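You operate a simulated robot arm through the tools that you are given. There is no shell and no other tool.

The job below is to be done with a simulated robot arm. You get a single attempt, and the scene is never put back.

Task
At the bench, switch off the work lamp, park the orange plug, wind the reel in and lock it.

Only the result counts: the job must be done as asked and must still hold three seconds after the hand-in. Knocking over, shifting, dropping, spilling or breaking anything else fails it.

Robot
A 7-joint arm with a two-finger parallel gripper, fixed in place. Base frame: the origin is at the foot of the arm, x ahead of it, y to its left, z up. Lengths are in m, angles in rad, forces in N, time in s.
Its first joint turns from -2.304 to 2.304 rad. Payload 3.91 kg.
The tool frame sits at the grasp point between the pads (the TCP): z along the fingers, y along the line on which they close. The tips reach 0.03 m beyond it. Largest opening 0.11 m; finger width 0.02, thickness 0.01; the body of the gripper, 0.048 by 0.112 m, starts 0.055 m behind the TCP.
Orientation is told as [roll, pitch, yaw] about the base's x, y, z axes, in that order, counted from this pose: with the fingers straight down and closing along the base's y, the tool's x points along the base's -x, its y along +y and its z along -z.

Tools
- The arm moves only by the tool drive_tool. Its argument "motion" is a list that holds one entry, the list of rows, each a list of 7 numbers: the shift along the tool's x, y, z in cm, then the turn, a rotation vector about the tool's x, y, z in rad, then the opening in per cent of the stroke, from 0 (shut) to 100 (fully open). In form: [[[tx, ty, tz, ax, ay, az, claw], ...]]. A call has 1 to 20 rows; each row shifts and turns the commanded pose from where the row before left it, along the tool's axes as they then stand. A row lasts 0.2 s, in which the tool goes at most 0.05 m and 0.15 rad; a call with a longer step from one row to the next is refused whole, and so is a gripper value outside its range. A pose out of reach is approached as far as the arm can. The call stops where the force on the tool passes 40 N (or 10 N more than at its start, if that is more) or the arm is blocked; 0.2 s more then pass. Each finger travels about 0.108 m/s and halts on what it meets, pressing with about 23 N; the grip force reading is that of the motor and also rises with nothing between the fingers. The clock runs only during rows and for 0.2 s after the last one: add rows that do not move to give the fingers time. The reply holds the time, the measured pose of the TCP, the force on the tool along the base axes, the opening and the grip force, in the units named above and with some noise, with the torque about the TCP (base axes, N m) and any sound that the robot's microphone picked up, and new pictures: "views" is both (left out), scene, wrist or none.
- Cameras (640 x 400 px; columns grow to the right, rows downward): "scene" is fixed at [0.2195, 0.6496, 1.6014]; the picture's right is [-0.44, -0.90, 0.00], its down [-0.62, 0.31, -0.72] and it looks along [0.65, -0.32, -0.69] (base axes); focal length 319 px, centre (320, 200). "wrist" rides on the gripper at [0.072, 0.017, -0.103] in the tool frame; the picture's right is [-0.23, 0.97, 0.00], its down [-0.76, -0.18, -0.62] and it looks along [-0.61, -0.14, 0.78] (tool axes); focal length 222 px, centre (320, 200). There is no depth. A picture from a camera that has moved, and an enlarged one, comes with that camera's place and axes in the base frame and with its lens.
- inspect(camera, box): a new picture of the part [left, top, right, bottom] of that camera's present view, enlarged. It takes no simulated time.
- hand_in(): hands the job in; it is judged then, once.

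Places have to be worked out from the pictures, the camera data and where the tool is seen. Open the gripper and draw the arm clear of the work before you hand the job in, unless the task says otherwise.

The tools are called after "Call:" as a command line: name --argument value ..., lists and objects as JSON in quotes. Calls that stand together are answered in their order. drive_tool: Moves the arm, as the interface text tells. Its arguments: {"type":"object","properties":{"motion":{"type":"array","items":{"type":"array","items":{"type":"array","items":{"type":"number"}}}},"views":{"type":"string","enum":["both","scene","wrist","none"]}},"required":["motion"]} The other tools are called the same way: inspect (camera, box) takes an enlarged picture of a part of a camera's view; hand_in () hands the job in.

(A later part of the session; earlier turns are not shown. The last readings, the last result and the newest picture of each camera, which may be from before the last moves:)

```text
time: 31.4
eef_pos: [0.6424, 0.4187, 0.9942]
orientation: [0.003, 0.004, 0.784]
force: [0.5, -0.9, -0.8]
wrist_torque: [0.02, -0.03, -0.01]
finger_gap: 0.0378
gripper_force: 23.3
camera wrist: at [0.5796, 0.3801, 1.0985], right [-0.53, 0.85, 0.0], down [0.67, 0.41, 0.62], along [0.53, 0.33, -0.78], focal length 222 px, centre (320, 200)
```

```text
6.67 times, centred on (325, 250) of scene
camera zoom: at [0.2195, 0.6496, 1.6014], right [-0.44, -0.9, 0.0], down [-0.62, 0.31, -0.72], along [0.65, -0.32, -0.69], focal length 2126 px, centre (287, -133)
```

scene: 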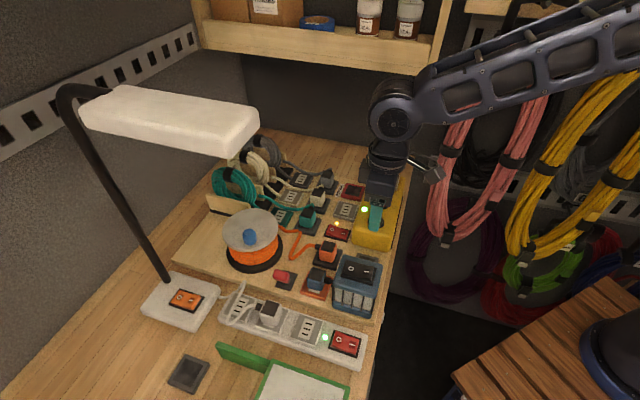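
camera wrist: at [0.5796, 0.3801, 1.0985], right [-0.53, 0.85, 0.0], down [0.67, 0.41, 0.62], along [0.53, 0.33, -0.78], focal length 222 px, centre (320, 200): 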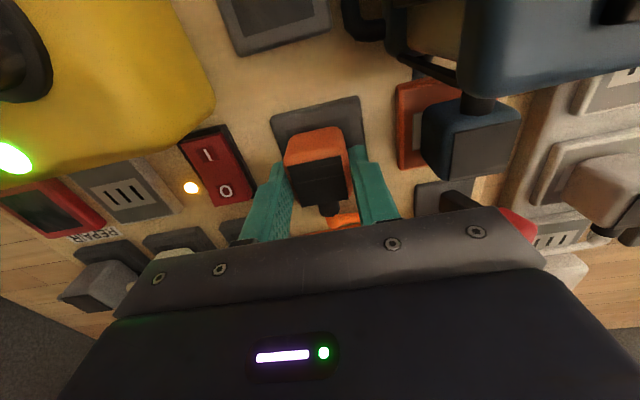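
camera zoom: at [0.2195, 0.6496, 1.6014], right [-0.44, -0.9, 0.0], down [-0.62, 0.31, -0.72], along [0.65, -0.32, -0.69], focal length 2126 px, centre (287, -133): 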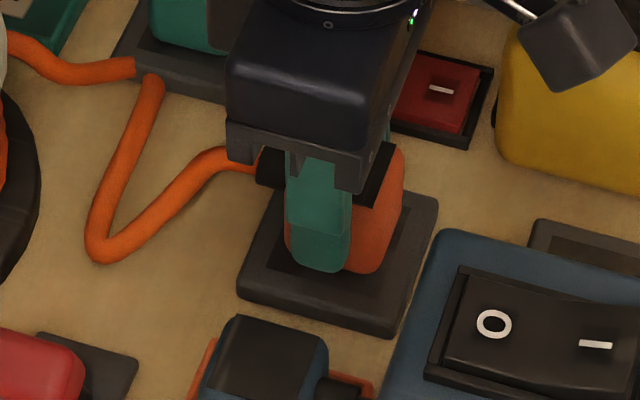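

No snap on closing, so it was not latched, and the plug is now ~3 mm to −u and ~2 mm to +v of where it should be. I'll lift 3 mm, correct by (+2 mm, +3 mm) in the tool plane and re-check.

Call:
drive_tool --motion '[[[0, 0, -0.4, 0, 0, 0, 0], [0.2, 0.31, 0, 0, 0, 0, 0], [0, 0, 0, 0, 0, 0, 0], [0, 0, 0, 0, 0, 0, 0]]]' --views "wrist"

Call:
inspect --camera "wrist" --box '[260, 90, 380, 200]'

Call:
inspect --camera "scene" --box '[295, 220, 355, 280]'

```text
time: 32.4
eef_pos: [0.6392, 0.4215, 0.9968]
orientation: [0.001, 0.006, 0.785]
force: [-0.2, -0.2, -0.2]
wrist_torque: [0.01, -0.04, -0.03]
finger_gap: 0.0374
gripper_force: 22.8
camera wrist: at [0.5769, 0.3824, 1.1021], right [-0.53, 0.85, 0.0], down [0.67, 0.41, 0.62], along [0.53, 0.33, -0.78], focal length 222 px, centre (320, 200)
```

wrist: 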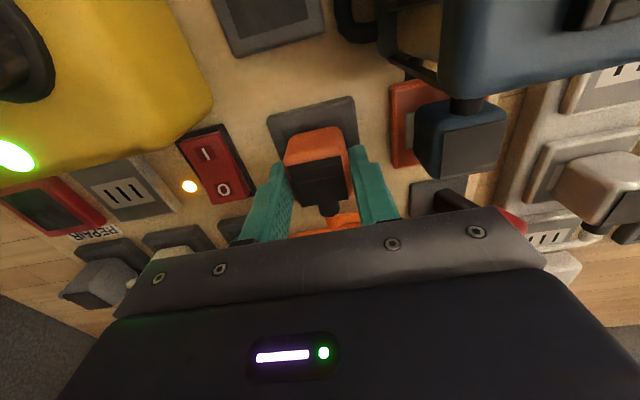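

```text
3.64 times, centred on (320, 145) of wrist
camera zoom: at [0.5769, 0.3824, 1.1021], right [-0.53, 0.85, 0.0], down [0.67, 0.41, 0.62], along [0.53, 0.33, -0.78], focal length 808 px, centre (320, 400)
```

zoom: 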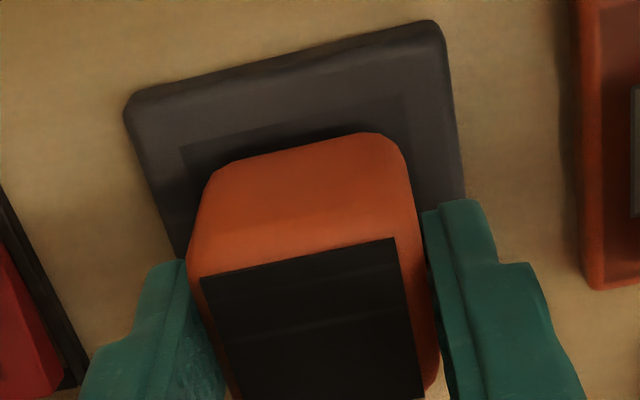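

```text
6.67 times, centred on (325, 250) of scene
camera zoom: at [0.2195, 0.6496, 1.6014], right [-0.44, -0.9, 0.0], down [-0.62, 0.31, -0.72], along [0.65, -0.32, -0.69], focal length 2126 px, centre (287, -133)
```

zoom: 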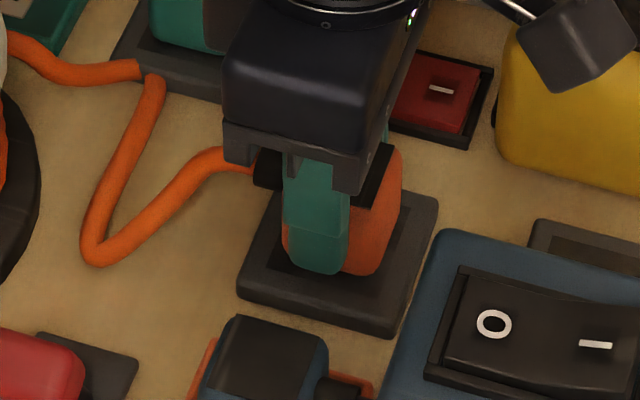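

Accounting for the slab's visible side face, the plug is now centred within ~1 mm in both directions. Lowering and pressing gently.

Call:
drive_tool --motion '[[[0, 0, 0.3, 0, 0, 0, 0], [0, 0, 0.2, 0, 0, 0, 0], [0, 0, 0.2, 0, 0, 0, 0], [0, 0, 0.1, 0, 0, 0, 0], [0, 0, 0, 0, 0, 0, 0]]]' --views "wrist"

Call:
inspect --camera "wrist" --box '[260, 90, 380, 200]'

```text
time: 33.6
eef_pos: [0.6416, 0.4224, 0.9912]
orientation: [0.001, 0.002, 0.784]
force: [4.7, 4.4, 18.9]
wrist_torque: [0.11, -0.15, 0.02]
finger_gap: 0.0378
gripper_force: 22.9
camera wrist: at [0.5781, 0.383, 1.0954], right [-0.53, 0.85, 0.0], down [0.67, 0.41, 0.62], along [0.53, 0.33, -0.78], focal length 222 px, centre (320, 200)
```

wrist: 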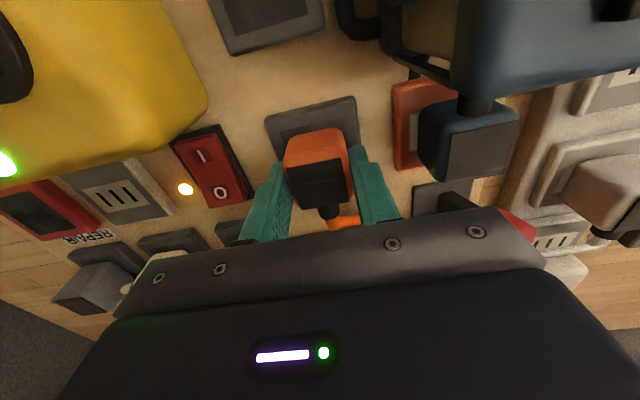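

```text
3.64 times, centred on (320, 145) of wrist
camera zoom: at [0.5781, 0.383, 1.0954], right [-0.53, 0.85, 0.0], down [0.67, 0.41, 0.62], along [0.53, 0.33, -0.78], focal length 808 px, centre (320, 400)
```

zoom: 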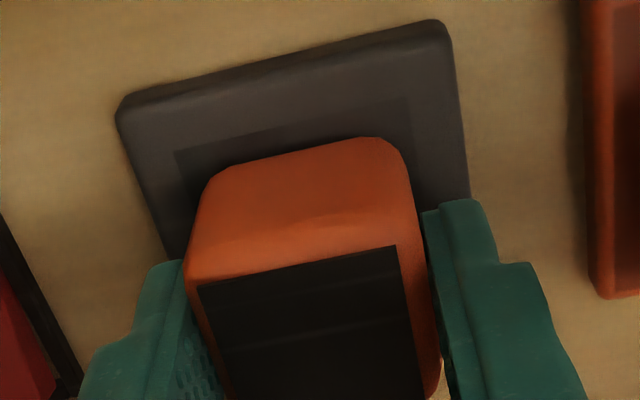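

Still no snap while held. It's now well centred, so I'll take off the preload and release to see whether it latches on its own.

Call:
drive_tool --motion '[[[0, 0, -0.2, 0, 0, 0, 0], [0, 0, 0, 0, 0, 0, 45], [0, 0, 0, 0, 0, 0, 60], [0, 0, 0, 0, 0, 0, 60], [0, 0, 0, 0, 0, 0, 60]]]' --views "wrist"

Call:
inspect --camera "wrist" --box '[260, 90, 380, 200]'

Call:
inspect --camera "scene" --box '[295, 220, 355, 280]'

```text
time: 34.8
eef_pos: [0.6404, 0.4224, 0.9933]
orientation: [0.001, 0.003, 0.784]
force: [-0.1, 0.9, -0.6]
wrist_torque: [0.0, 0.03, 0.01]
finger_gap: 0.066
gripper_force: 0.1
camera wrist: at [0.5779, 0.3833, 1.0962], right [-0.53, 0.85, 0.0], down [0.67, 0.41, 0.62], along [0.53, 0.33, -0.78], focal length 222 px, centre (320, 200)
```

wrist: 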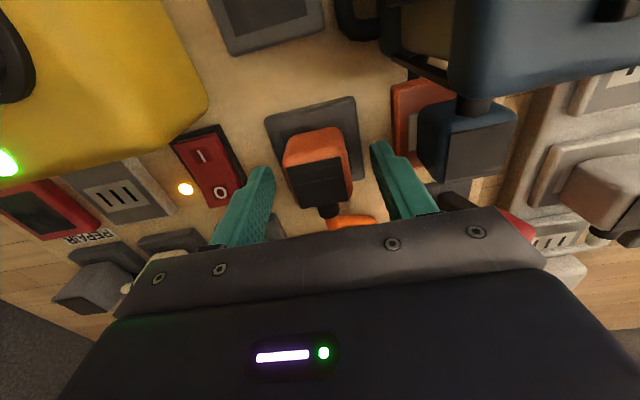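

```text
3.64 times, centred on (320, 145) of wrist
camera zoom: at [0.5779, 0.3833, 1.0962], right [-0.53, 0.85, 0.0], down [0.67, 0.41, 0.62], along [0.53, 0.33, -0.78], focal length 808 px, centre (320, 400)
```

zoom: 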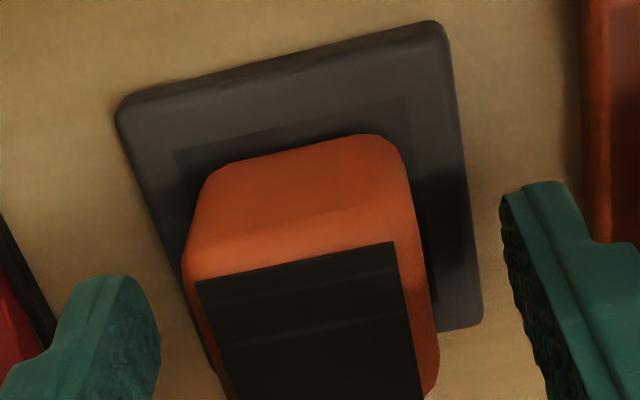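

```text
6.67 times, centred on (325, 250) of scene
camera zoom: at [0.2195, 0.6496, 1.6014], right [-0.44, -0.9, 0.0], down [-0.62, 0.31, -0.72], along [0.65, -0.32, -0.69], focal length 2126 px, centre (287, -133)
```

zoom: 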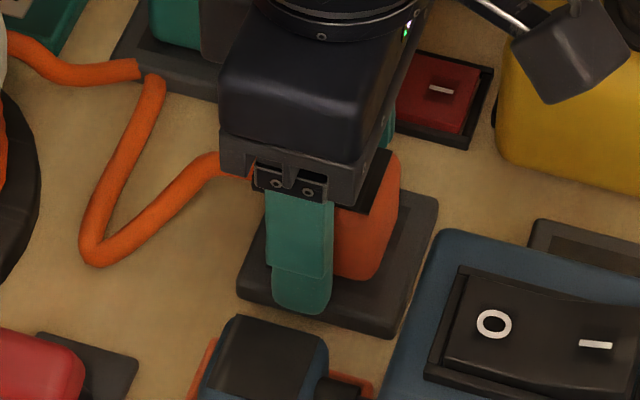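

No latch in this orientation even though it's centred. All three parked plugs have their cord exit toward −u, while this one points toward +v, so the docks may be keyed 90° round. I'll pick the plug up, turn it a quarter turn clear of the lamp, and look.

Call:
drive_tool --motion '[[[0, 0, 0, 0, 0, 0, 20], [0, 0, 0, 0, 0, 0, 0], [0, 0, 0, 0, 0, 0, 0], [0, 0, -1.0, 0, 0, 0, 0], [0, 0, -3.0, 0, 0, 0, 0], [0, 0, -4.0, 0, 0, 0, 0], [0, 0, 0, 0, 0, 0, 0]]]'

Call:
inspect --camera "scene" --box '[285, 190, 355, 280]'

```text
time: 36.4
eef_pos: [0.6386, 0.4208, 1.0713]
orientation: [0.001, 0.004, 0.785]
force: [0.3, -0.4, -0.5]
wrist_torque: [-0.01, 0.0, 0.04]
finger_gap: 0.0376
gripper_force: 22.8
camera wrist: at [0.5762, 0.3821, 1.1758], right [-0.53, 0.85, 0.0], down [0.67, 0.41, 0.62], along [0.53, 0.33, -0.78], focal length 222 px, centre (320, 200)
```

scene: 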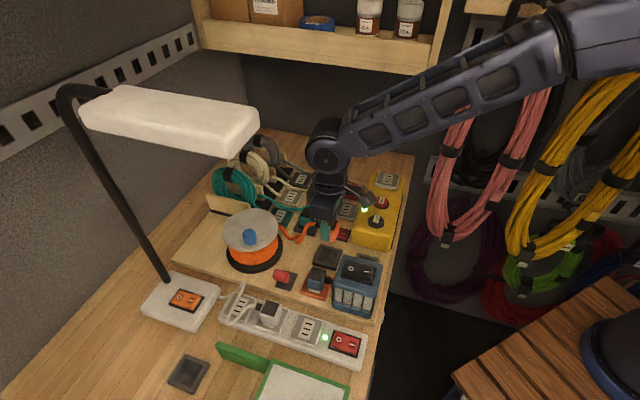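
wrist: 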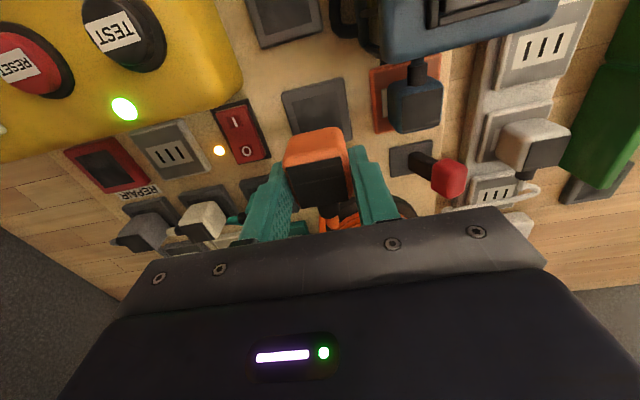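

```text
4.44 times, centred on (320, 235) of scene
camera zoom: at [0.2195, 0.6496, 1.6014], right [-0.44, -0.9, 0.0], down [-0.62, 0.31, -0.72], along [0.65, -0.32, -0.69], focal length 1417 px, centre (320, 44)
```

zoom: 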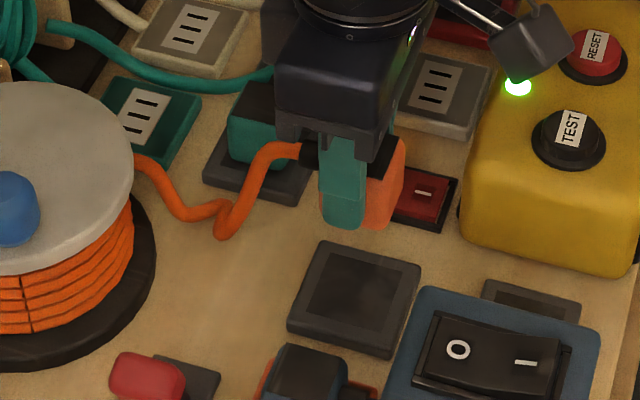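

Plug held clear above the dock. Turning it a quarter turn clockwise in place so the cord exit points to −u.

Call:
drive_tool --motion '[[[0, 0, 0, 0, 0, 0.1427, 0], [0, 0, 0, 0, 0, 0.1427, 0], [0, 0, 0, 0, 0, 0.1427, 0], [0, 0, 0, 0, 0, 0.1427, 0], [0, 0, 0, 0, 0, 0.1427, 0], [0, 0, 0, 0, 0, 0.1427, 0], [0, 0, 0, 0, 0, 0.1427, 0], [0, 0, 0, 0, 0, 0.1427, 0], [0, 0, 0, 0, 0, 0.1427, 0], [0, 0, 0, 0, 0, 0.1427, 0], [0, 0, 0, 0, 0, 0.1427, 0], [0, 0, 0, 0, 0, 0, 0], [0, 0, 0, 0, 0, 0, 0]]]'

Call:
inspect --camera "wrist" --box '[240, 60, 400, 200]'

Call:
inspect --camera "scene" --box '[285, 190, 355, 280]'

```text
time: 39.2
eef_pos: [0.6411, 0.4235, 1.0717]
orientation: [-0.005, 0.003, -0.787]
force: [-0.8, 0.0, 0.1]
wrist_torque: [-0.02, 0.02, -0.03]
finger_gap: 0.0373
gripper_force: 23.2
camera wrist: at [0.6022, 0.4859, 1.1758], right [0.85, 0.53, 0.0], down [0.41, -0.66, 0.62], along [0.32, -0.53, -0.78], focal length 222 px, centre (320, 200)
```

scene: 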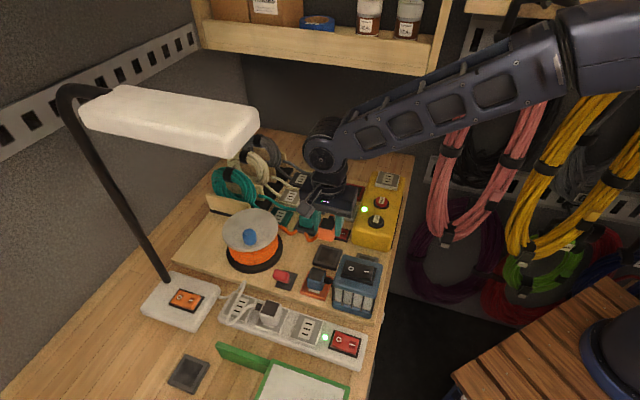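
wrist: 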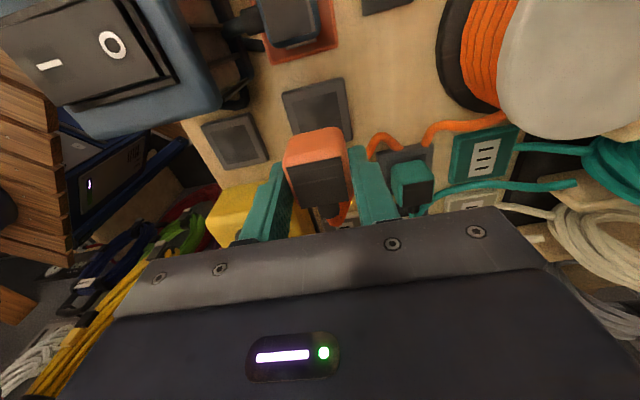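

```text
2.86 times, centred on (320, 130) of wrist
camera zoom: at [0.6022, 0.4859, 1.1758], right [0.85, 0.53, 0.0], down [0.41, -0.66, 0.62], along [0.32, -0.53, -0.78], focal length 635 px, centre (320, 400)
```

zoom: 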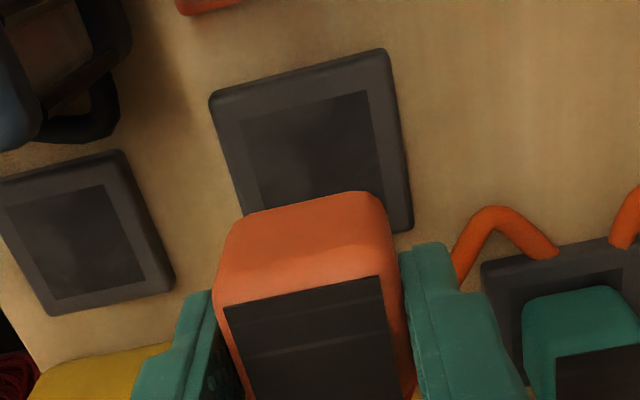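

```text
4.44 times, centred on (320, 235) of scene
camera zoom: at [0.2195, 0.6496, 1.6014], right [-0.44, -0.9, 0.0], down [-0.62, 0.31, -0.72], along [0.65, -0.32, -0.69], focal length 1417 px, centre (320, 44)
```

zoom: 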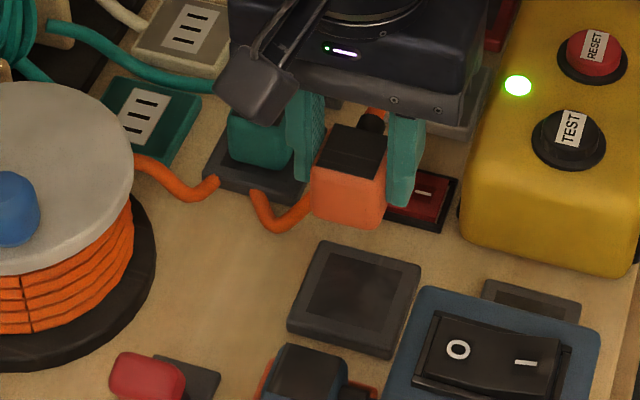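

The cord exit now points to −u. From the picture and readings the plug needs about −3.3 mm along tool x and −2 mm along tool y to be over the dock centre; I'll correct, level the small tilt, and lower to ~1 cm above.

Call:
drive_tool --motion '[[[-0.33, -0.19, 0, -0.004, 0.001, 0, 0], [0, 0, 3.5, 0, 0, 0, 0], [0, 0, 3.0, 0, 0, 0, 0], [0, 0, 0, 0, 0, 0, 0], [0, 0, 0, 0, 0, 0, 0]]]'

Call:
inspect --camera "wrist" --box '[260, 90, 380, 200]'

Call:
inspect --camera "scene" --box '[295, 220, 355, 280]'

```text
time: 40.4
eef_pos: [0.6415, 0.4214, 1.0062]
orientation: [0.0, 0.003, -0.787]
force: [0.6, 0.3, -0.3]
wrist_torque: [0.03, 0.02, -0.01]
finger_gap: 0.0375
gripper_force: 22.8
camera wrist: at [0.6025, 0.4826, 1.1107], right [0.85, 0.53, 0.0], down [0.41, -0.67, 0.62], along [0.33, -0.53, -0.78], focal length 222 px, centre (320, 200)
```

scene: 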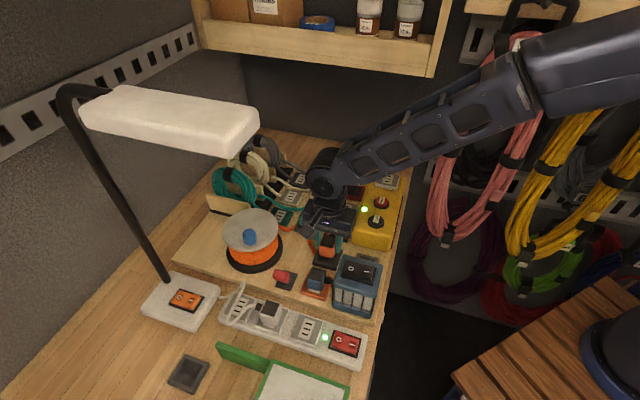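
wrist: 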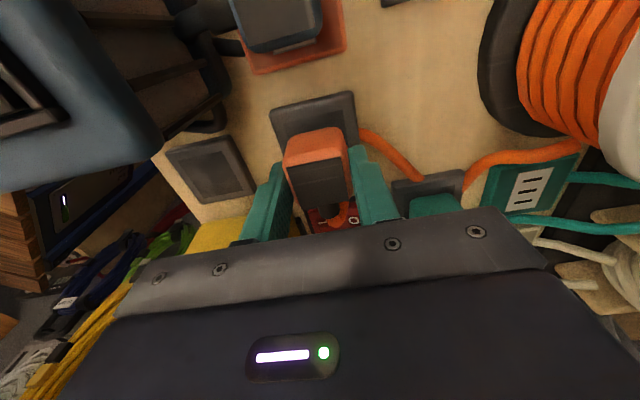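

```text
3.64 times, centred on (320, 145) of wrist
camera zoom: at [0.6025, 0.4826, 1.1107], right [0.85, 0.53, 0.0], down [0.41, -0.67, 0.62], along [0.33, -0.53, -0.78], focal length 808 px, centre (320, 400)
```

zoom: 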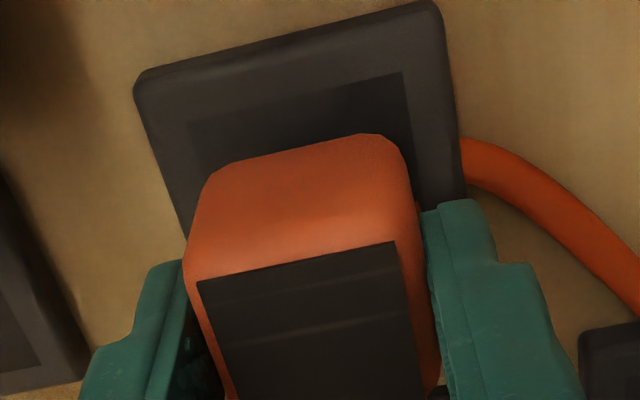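

```text
6.67 times, centred on (325, 250) of scene
camera zoom: at [0.2195, 0.6496, 1.6014], right [-0.44, -0.9, 0.0], down [-0.62, 0.31, -0.72], along [0.65, -0.32, -0.69], focal length 2126 px, centre (287, -133)
```

zoom: 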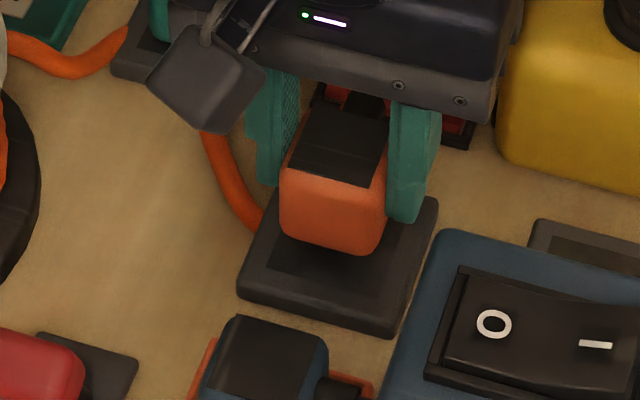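

Within ~1 mm on both axes. A final 1 mm nudge and down until contact, listening for the snap.

Call:
drive_tool --motion '[[[0.1, 0.08, 0.5, 0, 0, 0, 0], [0, 0, 0.5, 0, 0, 0, 0], [0, 0, 0.2, 0, 0, 0, 0], [0, 0, 0.2, 0, 0, 0, 0], [0, 0, 0.1, 0, 0, 0, 0], [0, 0, 0, 0, 0, 0, 0]]]'

Call:
inspect --camera "wrist" --box '[260, 90, 380, 200]'

Call:
inspect --camera "scene" --box '[295, 220, 355, 280]'

```text
time: 41.8
eef_pos: [0.6406, 0.4206, 0.9913]
orientation: [0.0, 0.003, -0.787]
force: [-10.7, -12.1, 16.5]
wrist_torque: [-0.28, 0.32, 0.0]
finger_gap: 0.0373
gripper_force: 22.9
heard: snap
camera wrist: at [0.6025, 0.4823, 1.0962], right [0.85, 0.53, 0.0], down [0.41, -0.67, 0.62], along [0.33, -0.53, -0.78], focal length 222 px, centre (320, 200)
```

scene: 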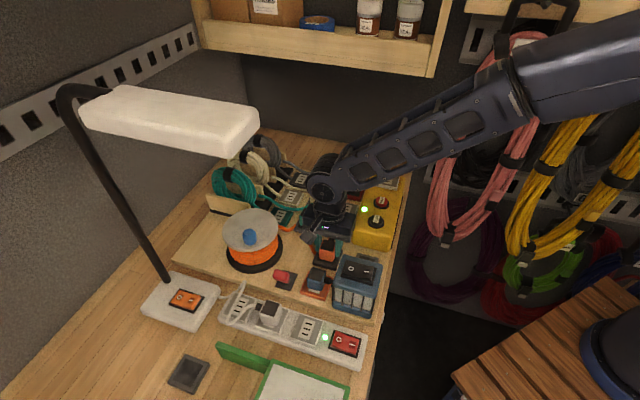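
wrist: 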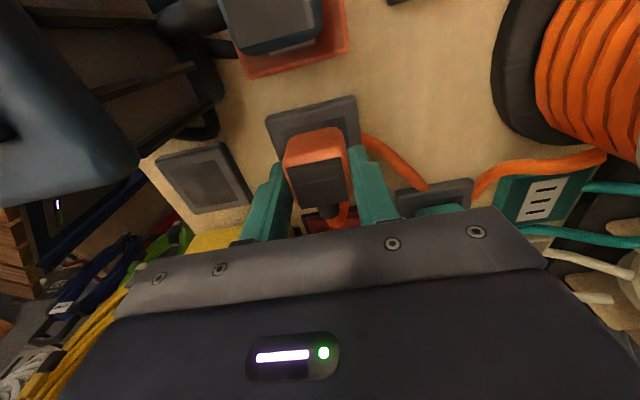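

```text
3.64 times, centred on (320, 145) of wrist
camera zoom: at [0.6025, 0.4823, 1.0962], right [0.85, 0.53, 0.0], down [0.41, -0.67, 0.62], along [0.33, -0.53, -0.78], focal length 808 px, centre (320, 400)
```

zoom: 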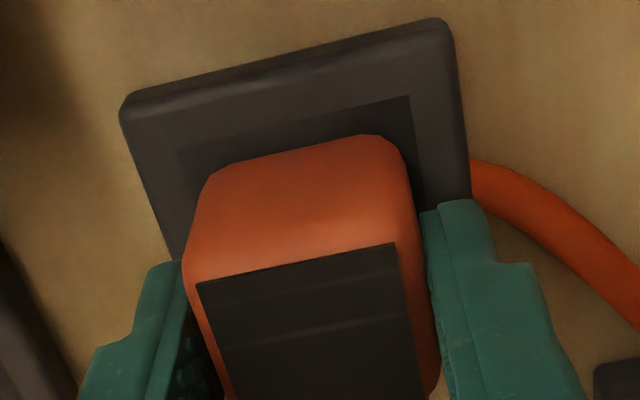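

```text
6.67 times, centred on (325, 250) of scene
camera zoom: at [0.2195, 0.6496, 1.6014], right [-0.44, -0.9, 0.0], down [-0.62, 0.31, -0.72], along [0.65, -0.32, -0.69], focal length 2126 px, centre (287, -133)
```

zoom: 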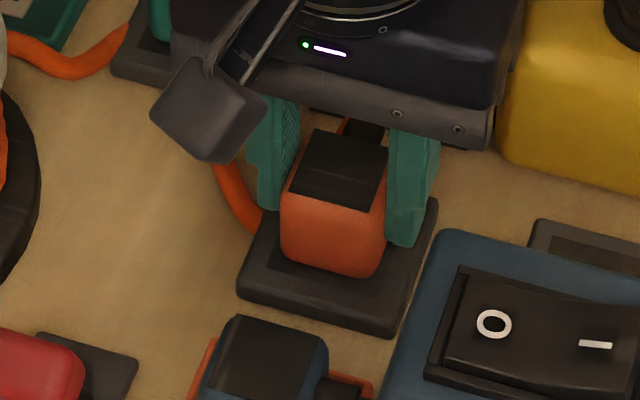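

Snap heard: the plug is latched in the dock. There's ~16 N sideways and 16 N vertical load, so I'll relax the pose slightly before opening, to avoid pulling it loose.

Call:
drive_tool --motion '[[[0, -0.1, -0.1, 0, 0, 0, 0], [0, 0, 0, 0, 0, 0, 0]]]' --views "none"

```text
time: 42.4
eef_pos: [0.6428, 0.4211, 0.9921]
orientation: [0.001, 0.004, -0.788]
force: [0.1, -1.0, -0.3]
wrist_torque: [-0.01, 0.02, -0.02]
finger_gap: 0.0376
gripper_force: 23.5
heard: snap
```

A second snap with the force dropping to zero suggests it popped loose again. Checking the plug position in both cameras before doing anything else.

Call:
inspect --camera "wrist" --box '[260, 90, 380, 200]'

Call:
inspect --camera "scene" --box '[295, 220, 355, 280]'

```text
3.64 times, centred on (320, 145) of wrist
camera zoom: at [0.6023, 0.4828, 1.0961], right [0.85, 0.53, 0.0], down [0.41, -0.67, 0.62], along [0.33, -0.53, -0.78], focal length 808 px, centre (320, 400)
```

zoom: 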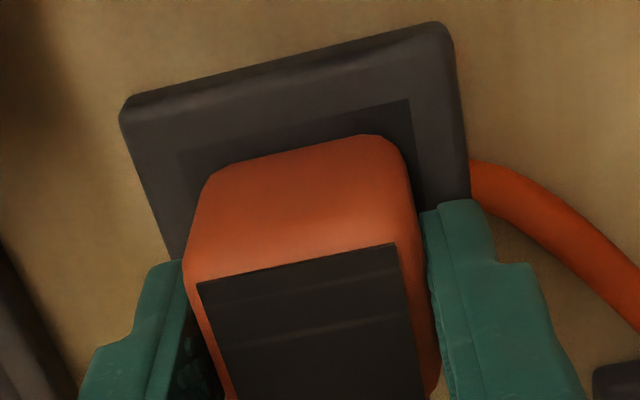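

```text
6.67 times, centred on (325, 250) of scene
camera zoom: at [0.2195, 0.6496, 1.6014], right [-0.44, -0.9, 0.0], down [-0.62, 0.31, -0.72], along [0.65, -0.32, -0.69], focal length 2126 px, centre (287, -133)
```

zoom: 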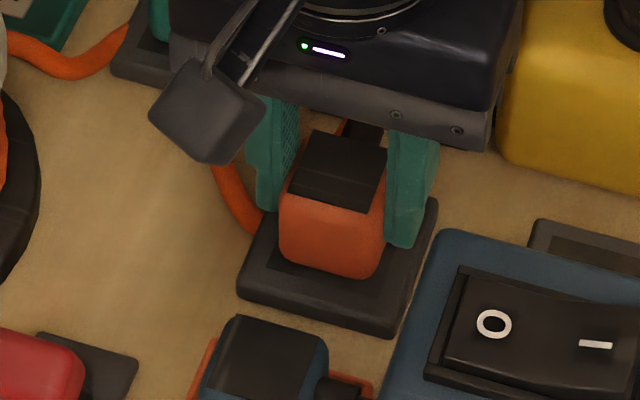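

The plug hasn't visibly moved. Opening now without any other motion, and listening for whether it settles into the latch.

Call:
drive_tool --motion '[[[0, 0, 0, 0, 0, 0, 40], [0, 0, 0, 0, 0, 0, 60], [0, 0, 0, 0, 0, 0, 60], [0, 0, 0, 0, 0, 0, 60]]]'

Call:
inspect --camera "wrist" --box '[260, 90, 380, 200]'

Call:
inspect --camera "scene" --box '[295, 220, 355, 280]'

```text
time: 43.4
eef_pos: [0.6413, 0.4194, 0.9931]
orientation: [0.0, 0.003, -0.786]
force: [-0.4, -0.4, 0.1]
wrist_torque: [-0.01, 0.02, -0.01]
finger_gap: 0.0657
gripper_force: 0.2
camera wrist: at [0.6024, 0.4826, 1.0964], right [0.85, 0.53, 0.0], down [0.41, -0.67, 0.62], along [0.33, -0.53, -0.78], focal length 222 px, centre (320, 200)
```

scene: 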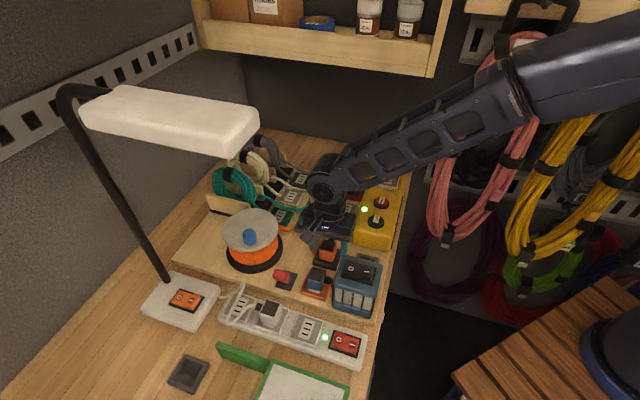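
wrist: 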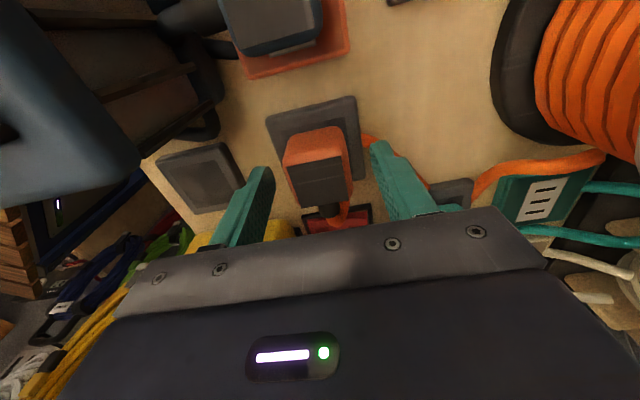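

```text
3.64 times, centred on (320, 145) of wrist
camera zoom: at [0.6024, 0.4826, 1.0964], right [0.85, 0.53, 0.0], down [0.41, -0.67, 0.62], along [0.33, -0.53, -0.78], focal length 808 px, centre (320, 400)
```

zoom: 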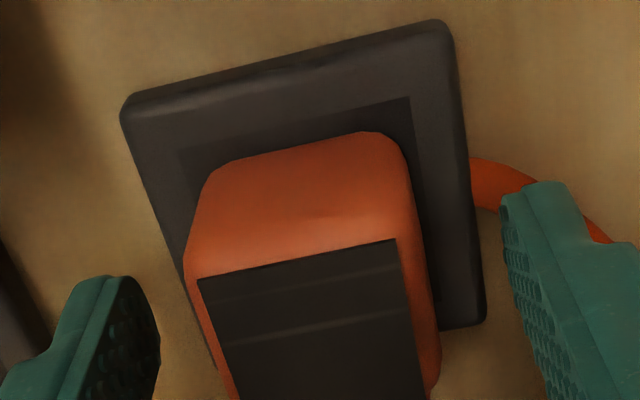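

```text
6.67 times, centred on (325, 250) of scene
camera zoom: at [0.2195, 0.6496, 1.6014], right [-0.44, -0.9, 0.0], down [-0.62, 0.31, -0.72], along [0.65, -0.32, -0.69], focal length 2126 px, centre (287, -133)
```

zoom: 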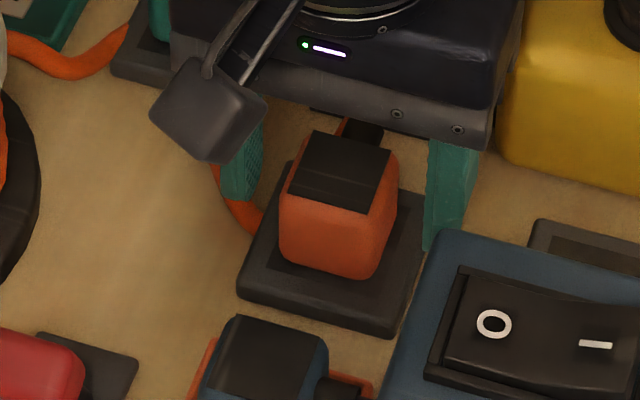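

No snap on release, so it's in place but not latched. With the orientation now right, I'll press from above with closed fingers: that seats it without any sideways grip strain when I withdraw.

Call:
drive_tool --motion '[[[0, 0, -2.0, 0, 0, 0, 60], [0, 0, -4.0, 0, 0, 0, 60], [0.27, -0.05, 0, 0, 0, 0, 0], [0, 0, 0, 0, 0, 0, 0], [0, 0, 0, 0, 0, 0, 0], [0, 0, 2.5, 0, 0, 0, 0], [0, 0, 0.5, 0, 0, 0, 0], [0, 0, 0, 0, 0, 0, 0]]]'

Call:
inspect --camera "wrist" --box '[260, 80, 380, 200]'

Call:
inspect --camera "scene" --box '[295, 220, 355, 280]'

```text
time: 45.2
eef_pos: [0.6377, 0.4233, 1.0234]
orientation: [0.0, 0.002, -0.786]
force: [0.4, 1.0, -0.1]
wrist_torque: [0.0, -0.02, 0.01]
finger_gap: 0.0002
gripper_force: 22.8
camera wrist: at [0.5989, 0.4852, 1.1277], right [0.85, 0.53, 0.0], down [0.41, -0.67, 0.62], along [0.33, -0.53, -0.78], focal length 222 px, centre (320, 200)
```

scene: 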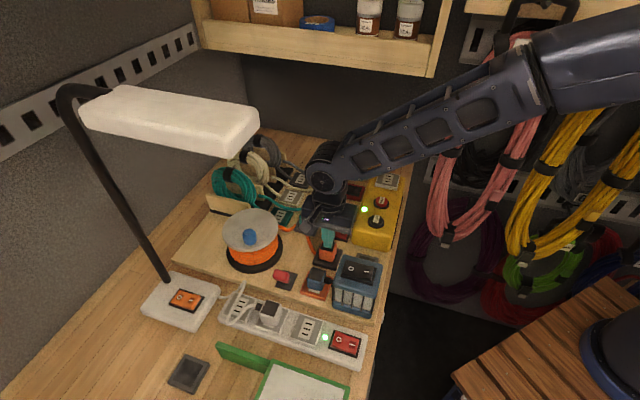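
wrist: 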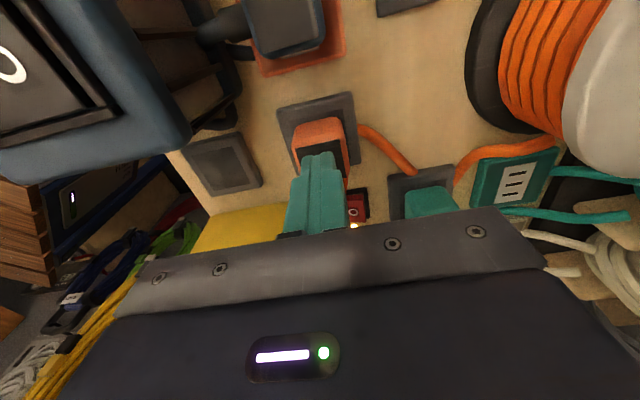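

```text
3.33 times, centred on (320, 140) of wrist
camera zoom: at [0.5989, 0.4852, 1.1277], right [0.85, 0.53, 0.0], down [0.41, -0.67, 0.62], along [0.33, -0.53, -0.78], focal length 740 px, centre (320, 400)
```

zoom: 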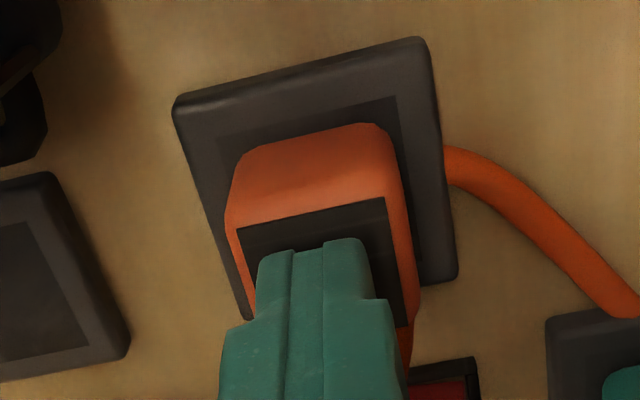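

```text
6.67 times, centred on (325, 250) of scene
camera zoom: at [0.2195, 0.6496, 1.6014], right [-0.44, -0.9, 0.0], down [-0.62, 0.31, -0.72], along [0.65, -0.32, -0.69], focal length 2126 px, centre (287, -133)
```

zoom: 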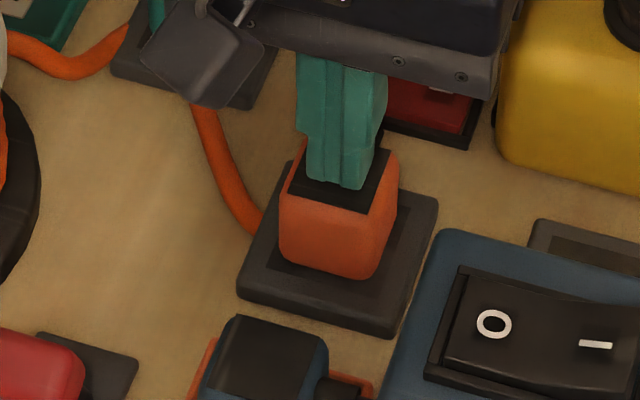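

Tips are over the plug's top. Pressing down in 1–2 mm steps.

Call:
drive_tool --motion '[[[0, 0, 0.2, 0, 0, 0, 0], [0, 0, 0.15, 0, 0, 0, 0], [0, 0, 0.15, 0, 0, 0, 0], [0, 0, 0.1, 0, 0, 0, 0], [0, 0, 0.1, 0, 0, 0, 0], [0, 0, 0.1, 0, 0, 0, 0]]]' --views "scene"

```text
time: 46.4
eef_pos: [0.6388, 0.4224, 1.0197]
orientation: [0.007, 0.005, -0.786]
force: [0.7, 0.0, 7.9]
wrist_torque: [-0.02, -0.04, -0.02]
finger_gap: 0.0
gripper_force: 22.9
stopped in row 5: the force on the tool passed its limit at 42 N (the readings are from after the stop); the commanded pose is now the measured one
```

scene: 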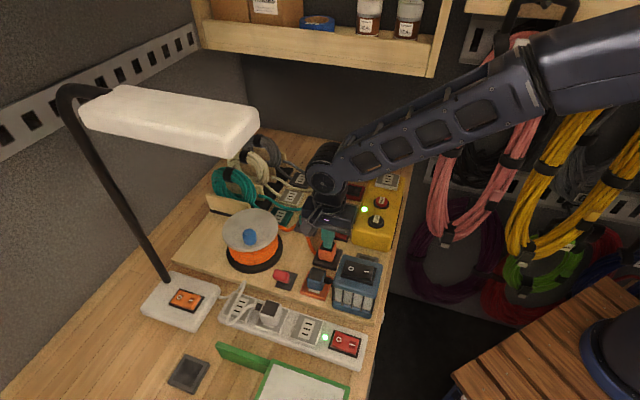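

No snap at 42 N; comparing scene frames, the plug shifted ~0.75 mm back toward +v at the second snap, so it did unlatch and probably must leave the dock before it can latch again. I'll re-grip, lift, re-place it ~1 mm further toward −v, and open right at contact.

Call:
drive_tool --motion '[[[0, 0, -2.0, 0, 0, 0, 0], [0, 0, -3.0, 0.0014, -0.0085, 0, 60], [-0.27, 0.05, 0, 0, 0, 0, 60], [0, 0, 0, 0, 0, 0, 60], [0, 0, 0, 0, 0, 0, 60]]]' --views "wrist"

Call:
inspect --camera "wrist" --box '[265, 50, 375, 160]'

Call:
inspect --camera "scene" --box '[295, 220, 355, 280]'

```text
time: 47.6
eef_pos: [0.643, 0.4181, 1.0692]
orientation: [0.002, -0.006, -0.787]
force: [-0.2, -0.1, 0.2]
wrist_torque: [0.02, 0.0, 0.01]
finger_gap: 0.0658
gripper_force: 0.1
camera wrist: at [0.6027, 0.4819, 1.1728], right [0.85, 0.53, 0.0], down [0.41, -0.66, 0.63], along [0.33, -0.53, -0.78], focal length 222 px, centre (320, 200)
```

wrist: 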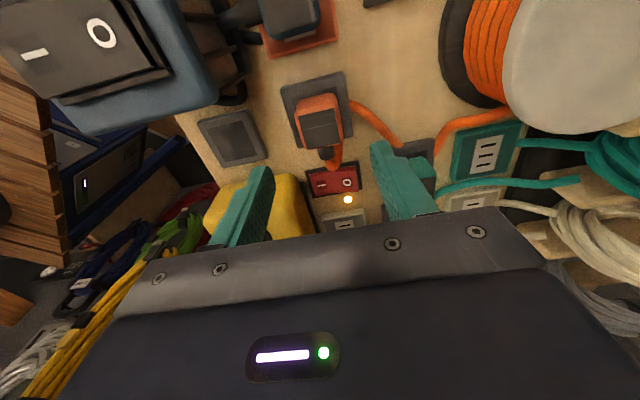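

```text
3.64 times, centred on (320, 105) of wrist
camera zoom: at [0.6027, 0.4819, 1.1728], right [0.85, 0.53, 0.0], down [0.41, -0.66, 0.63], along [0.33, -0.53, -0.78], focal length 808 px, centre (320, 546)
```

zoom: 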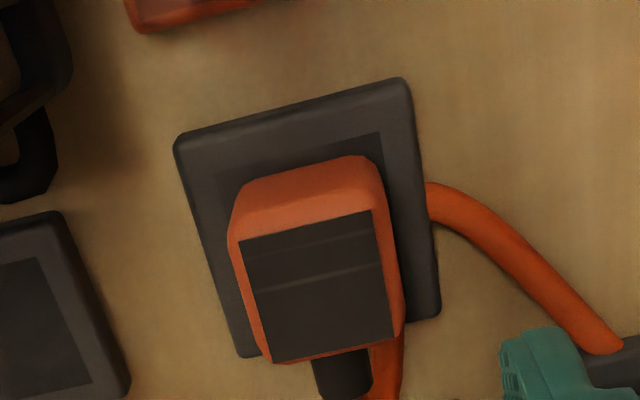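

```text
6.67 times, centred on (325, 250) of scene
camera zoom: at [0.2195, 0.6496, 1.6014], right [-0.44, -0.9, 0.0], down [-0.62, 0.31, -0.72], along [0.65, -0.32, -0.69], focal length 2126 px, centre (287, -133)
```

zoom: 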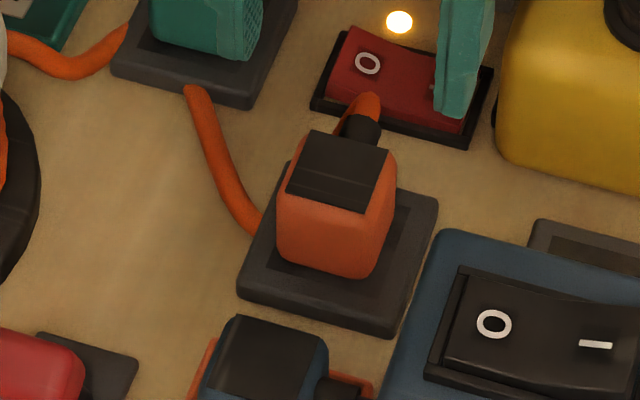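

Precise measurement: the plug is ~1 mm toward +v of the dock centre and square. Descending around it, gripping, and lifting 3 cm for a clean re-seat.

Call:
drive_tool --motion '[[[0, 0, 3.0, 0.0028, 0.0028, 0, 60], [0, 0, 3.0, 0, 0, 0, 60], [0, 0, 1.6, 0, 0, 0, 60], [0, 0, 0, 0, 0, 0, 30], [0, 0, 0, 0, 0, 0, 0], [0, 0, 0, 0, 0, 0, 0], [0, 0, -1.0, 0, 0, 0, 0], [0, 0, -2.0, 0, 0, 0, 0], [0, 0, 0, 0, 0, 0, 0]]]'

Call:
inspect --camera "wrist" --box '[260, 80, 380, 190]'

```text
time: 49.6
eef_pos: [0.6413, 0.4183, 1.0242]
orientation: [0.001, -0.001, -0.787]
force: [-0.3, 0.1, -1.5]
wrist_torque: [0.01, 0.01, 0.0]
finger_gap: 0.0375
gripper_force: 23.0
camera wrist: at [0.6016, 0.4812, 1.1297], right [0.85, 0.53, 0.0], down [0.41, -0.66, 0.62], along [0.33, -0.53, -0.78], focal length 222 px, centre (320, 200)
```

scene: 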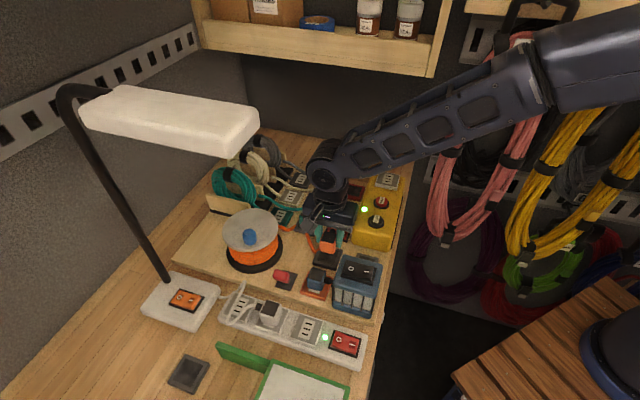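
wrist: 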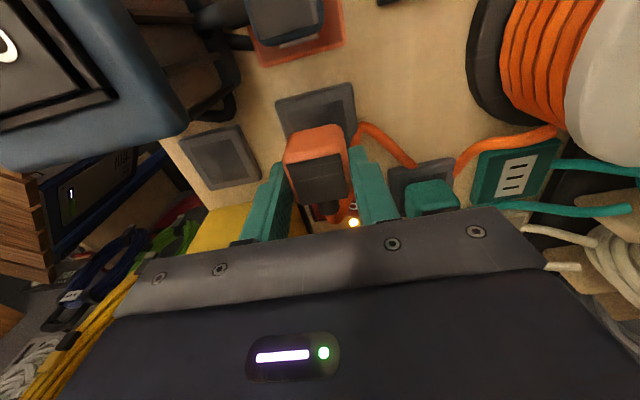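

```text
3.64 times, centred on (320, 135) of wrist
camera zoom: at [0.6016, 0.4812, 1.1297], right [0.85, 0.53, 0.0], down [0.41, -0.66, 0.62], along [0.33, -0.53, -0.78], focal length 808 px, centre (320, 436)
```

zoom: 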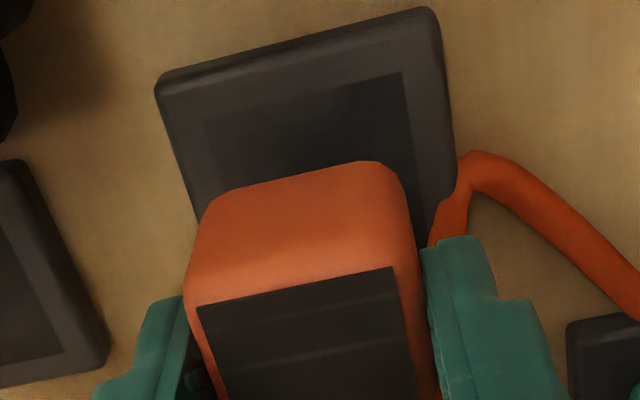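

No snap on gripping, so it had indeed been loose. Shifting ~0.8 mm toward −v, then lowering to contact and opening straight away in the same move.

Call:
drive_tool --motion '[[[0, -0.08, 1.5, 0, 0, 0, 0], [0, 0, 1.0, 0, 0, 0, 0], [0, 0, 0.3, 0, 0, 0, 0], [0, 0, 0.2, 0, 0, 0, 0], [0, 0, 0.15, 0, 0, 0, 0], [0, 0, 0.1, 0, 0, 0, 0]]]' --views "none"

```text
time: 51.0
eef_pos: [0.6414, 0.4191, 0.9927]
orientation: [0.001, 0.0, -0.788]
force: [0.0, -6.1, 19.9]
wrist_torque: [-0.19, 0.05, -0.01]
finger_gap: 0.0373
gripper_force: 23.1
```

No snap yet at z=0.9927 with 20 N; the earlier one came about 1.5 mm lower. Pressing slightly further.

Call:
drive_tool --motion '[[[0, 0, 0.1, 0, 0, 0, 0], [0, 0, 0.1, 0, 0, 0, 0]]]' --views "wrist"

Call:
inspect --camera "wrist" --box '[260, 90, 380, 200]'

Call:
inspect --camera "scene" --box '[295, 220, 355, 280]'

```text
time: 51.6
eef_pos: [0.6392, 0.4203, 0.9893]
orientation: [0.0, -0.001, -0.786]
force: [-3.9, -6.0, 18.6]
wrist_torque: [-0.13, 0.12, 0.0]
finger_gap: 0.0375
gripper_force: 23.2
camera wrist: at [0.6012, 0.483, 1.0933], right [0.85, 0.53, 0.0], down [0.41, -0.66, 0.62], along [0.33, -0.53, -0.78], focal length 222 px, centre (320, 200)
```

wrist: 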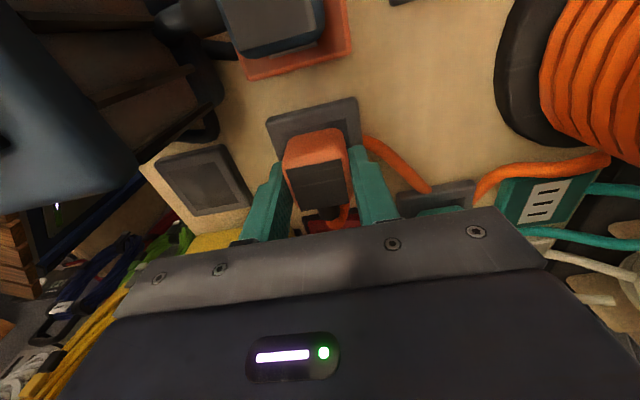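

```text
3.64 times, centred on (320, 145) of wrist
camera zoom: at [0.6012, 0.483, 1.0933], right [0.85, 0.53, 0.0], down [0.41, -0.66, 0.62], along [0.33, -0.53, -0.78], focal length 808 px, centre (320, 400)
```

zoom: 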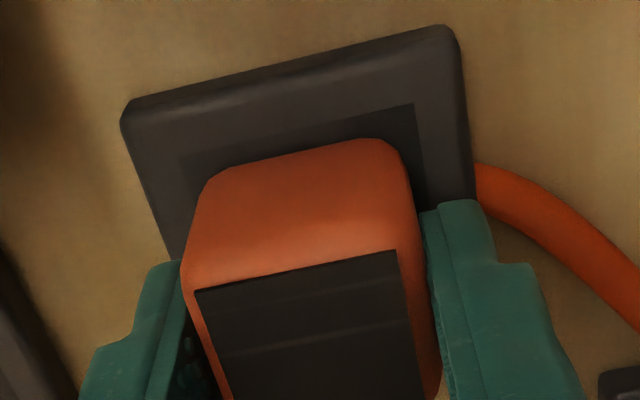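

```text
6.67 times, centred on (325, 250) of scene
camera zoom: at [0.2195, 0.6496, 1.6014], right [-0.44, -0.9, 0.0], down [-0.62, 0.31, -0.72], along [0.65, -0.32, -0.69], focal length 2126 px, centre (287, -133)
```

zoom: 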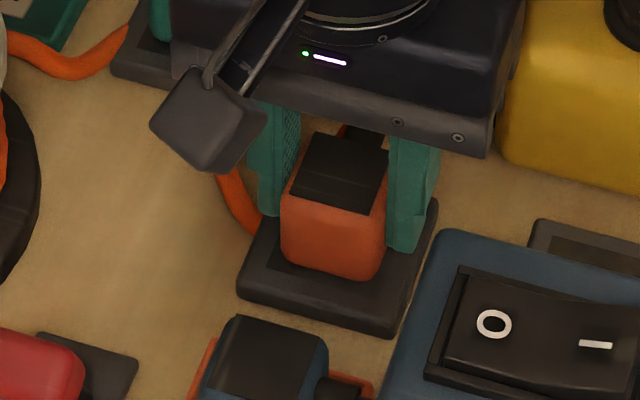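

Still no snap. Compared with the frame where it latched, the plug is ~1 mm too far toward +u. I'll ease the pressure a little and nudge it toward −u in half-millimetre steps, listening.

Call:
drive_tool --motion '[[[0, 0, -0.05, 0, 0, 0, 0], [-0.06, 0, 0, 0, 0, 0, 0], [-0.06, 0, 0, 0, 0, 0, 0]]]' --views "none"

```text
time: 52.4
eef_pos: [0.6422, 0.419, 0.9885]
orientation: [0.001, -0.002, -0.787]
force: [-1.9, 5.0, 13.0]
wrist_torque: [0.2, 0.1, 0.01]
finger_gap: 0.0377
gripper_force: 23.1
```

No snap; continuing in the same direction.

Call:
drive_tool --motion '[[[-0.06, 0, 0, 0, 0, 0, 0], [-0.06, 0, 0, 0, 0, 0, 0]]]' --views "none"

Call:
inspect --camera "scene" --box '[295, 220, 355, 280]'

Call:
inspect --camera "wrist" --box '[260, 90, 380, 200]'

```text
time: 53.0
eef_pos: [0.6417, 0.4177, 0.9888]
orientation: [0.0, -0.001, -0.787]
force: [-1.7, 4.3, 13.4]
wrist_torque: [0.19, 0.08, 0.04]
finger_gap: 0.0374
gripper_force: 23.1
```

```text
6.67 times, centred on (325, 250) of scene
camera zoom: at [0.2195, 0.6496, 1.6014], right [-0.44, -0.9, 0.0], down [-0.62, 0.31, -0.72], along [0.65, -0.32, -0.69], focal length 2126 px, centre (287, -133)
```

zoom: 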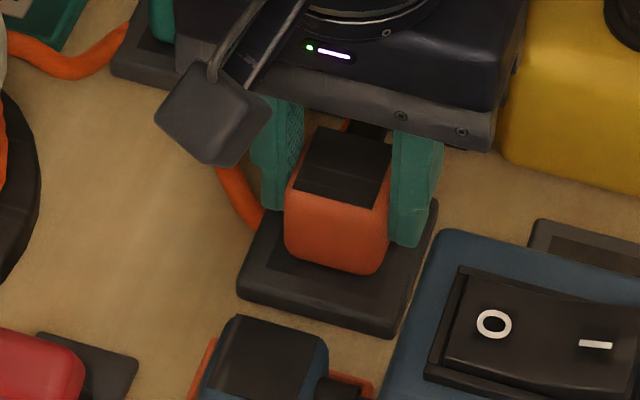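

```text
3.64 times, centred on (320, 145) of wrist
camera zoom: at [0.603, 0.4807, 1.0932], right [0.85, 0.53, 0.0], down [0.41, -0.66, 0.62], along [0.33, -0.53, -0.78], focal length 808 px, centre (320, 400)
```

zoom: 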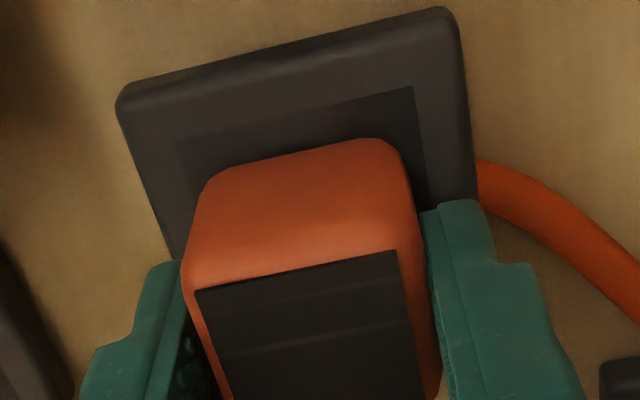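

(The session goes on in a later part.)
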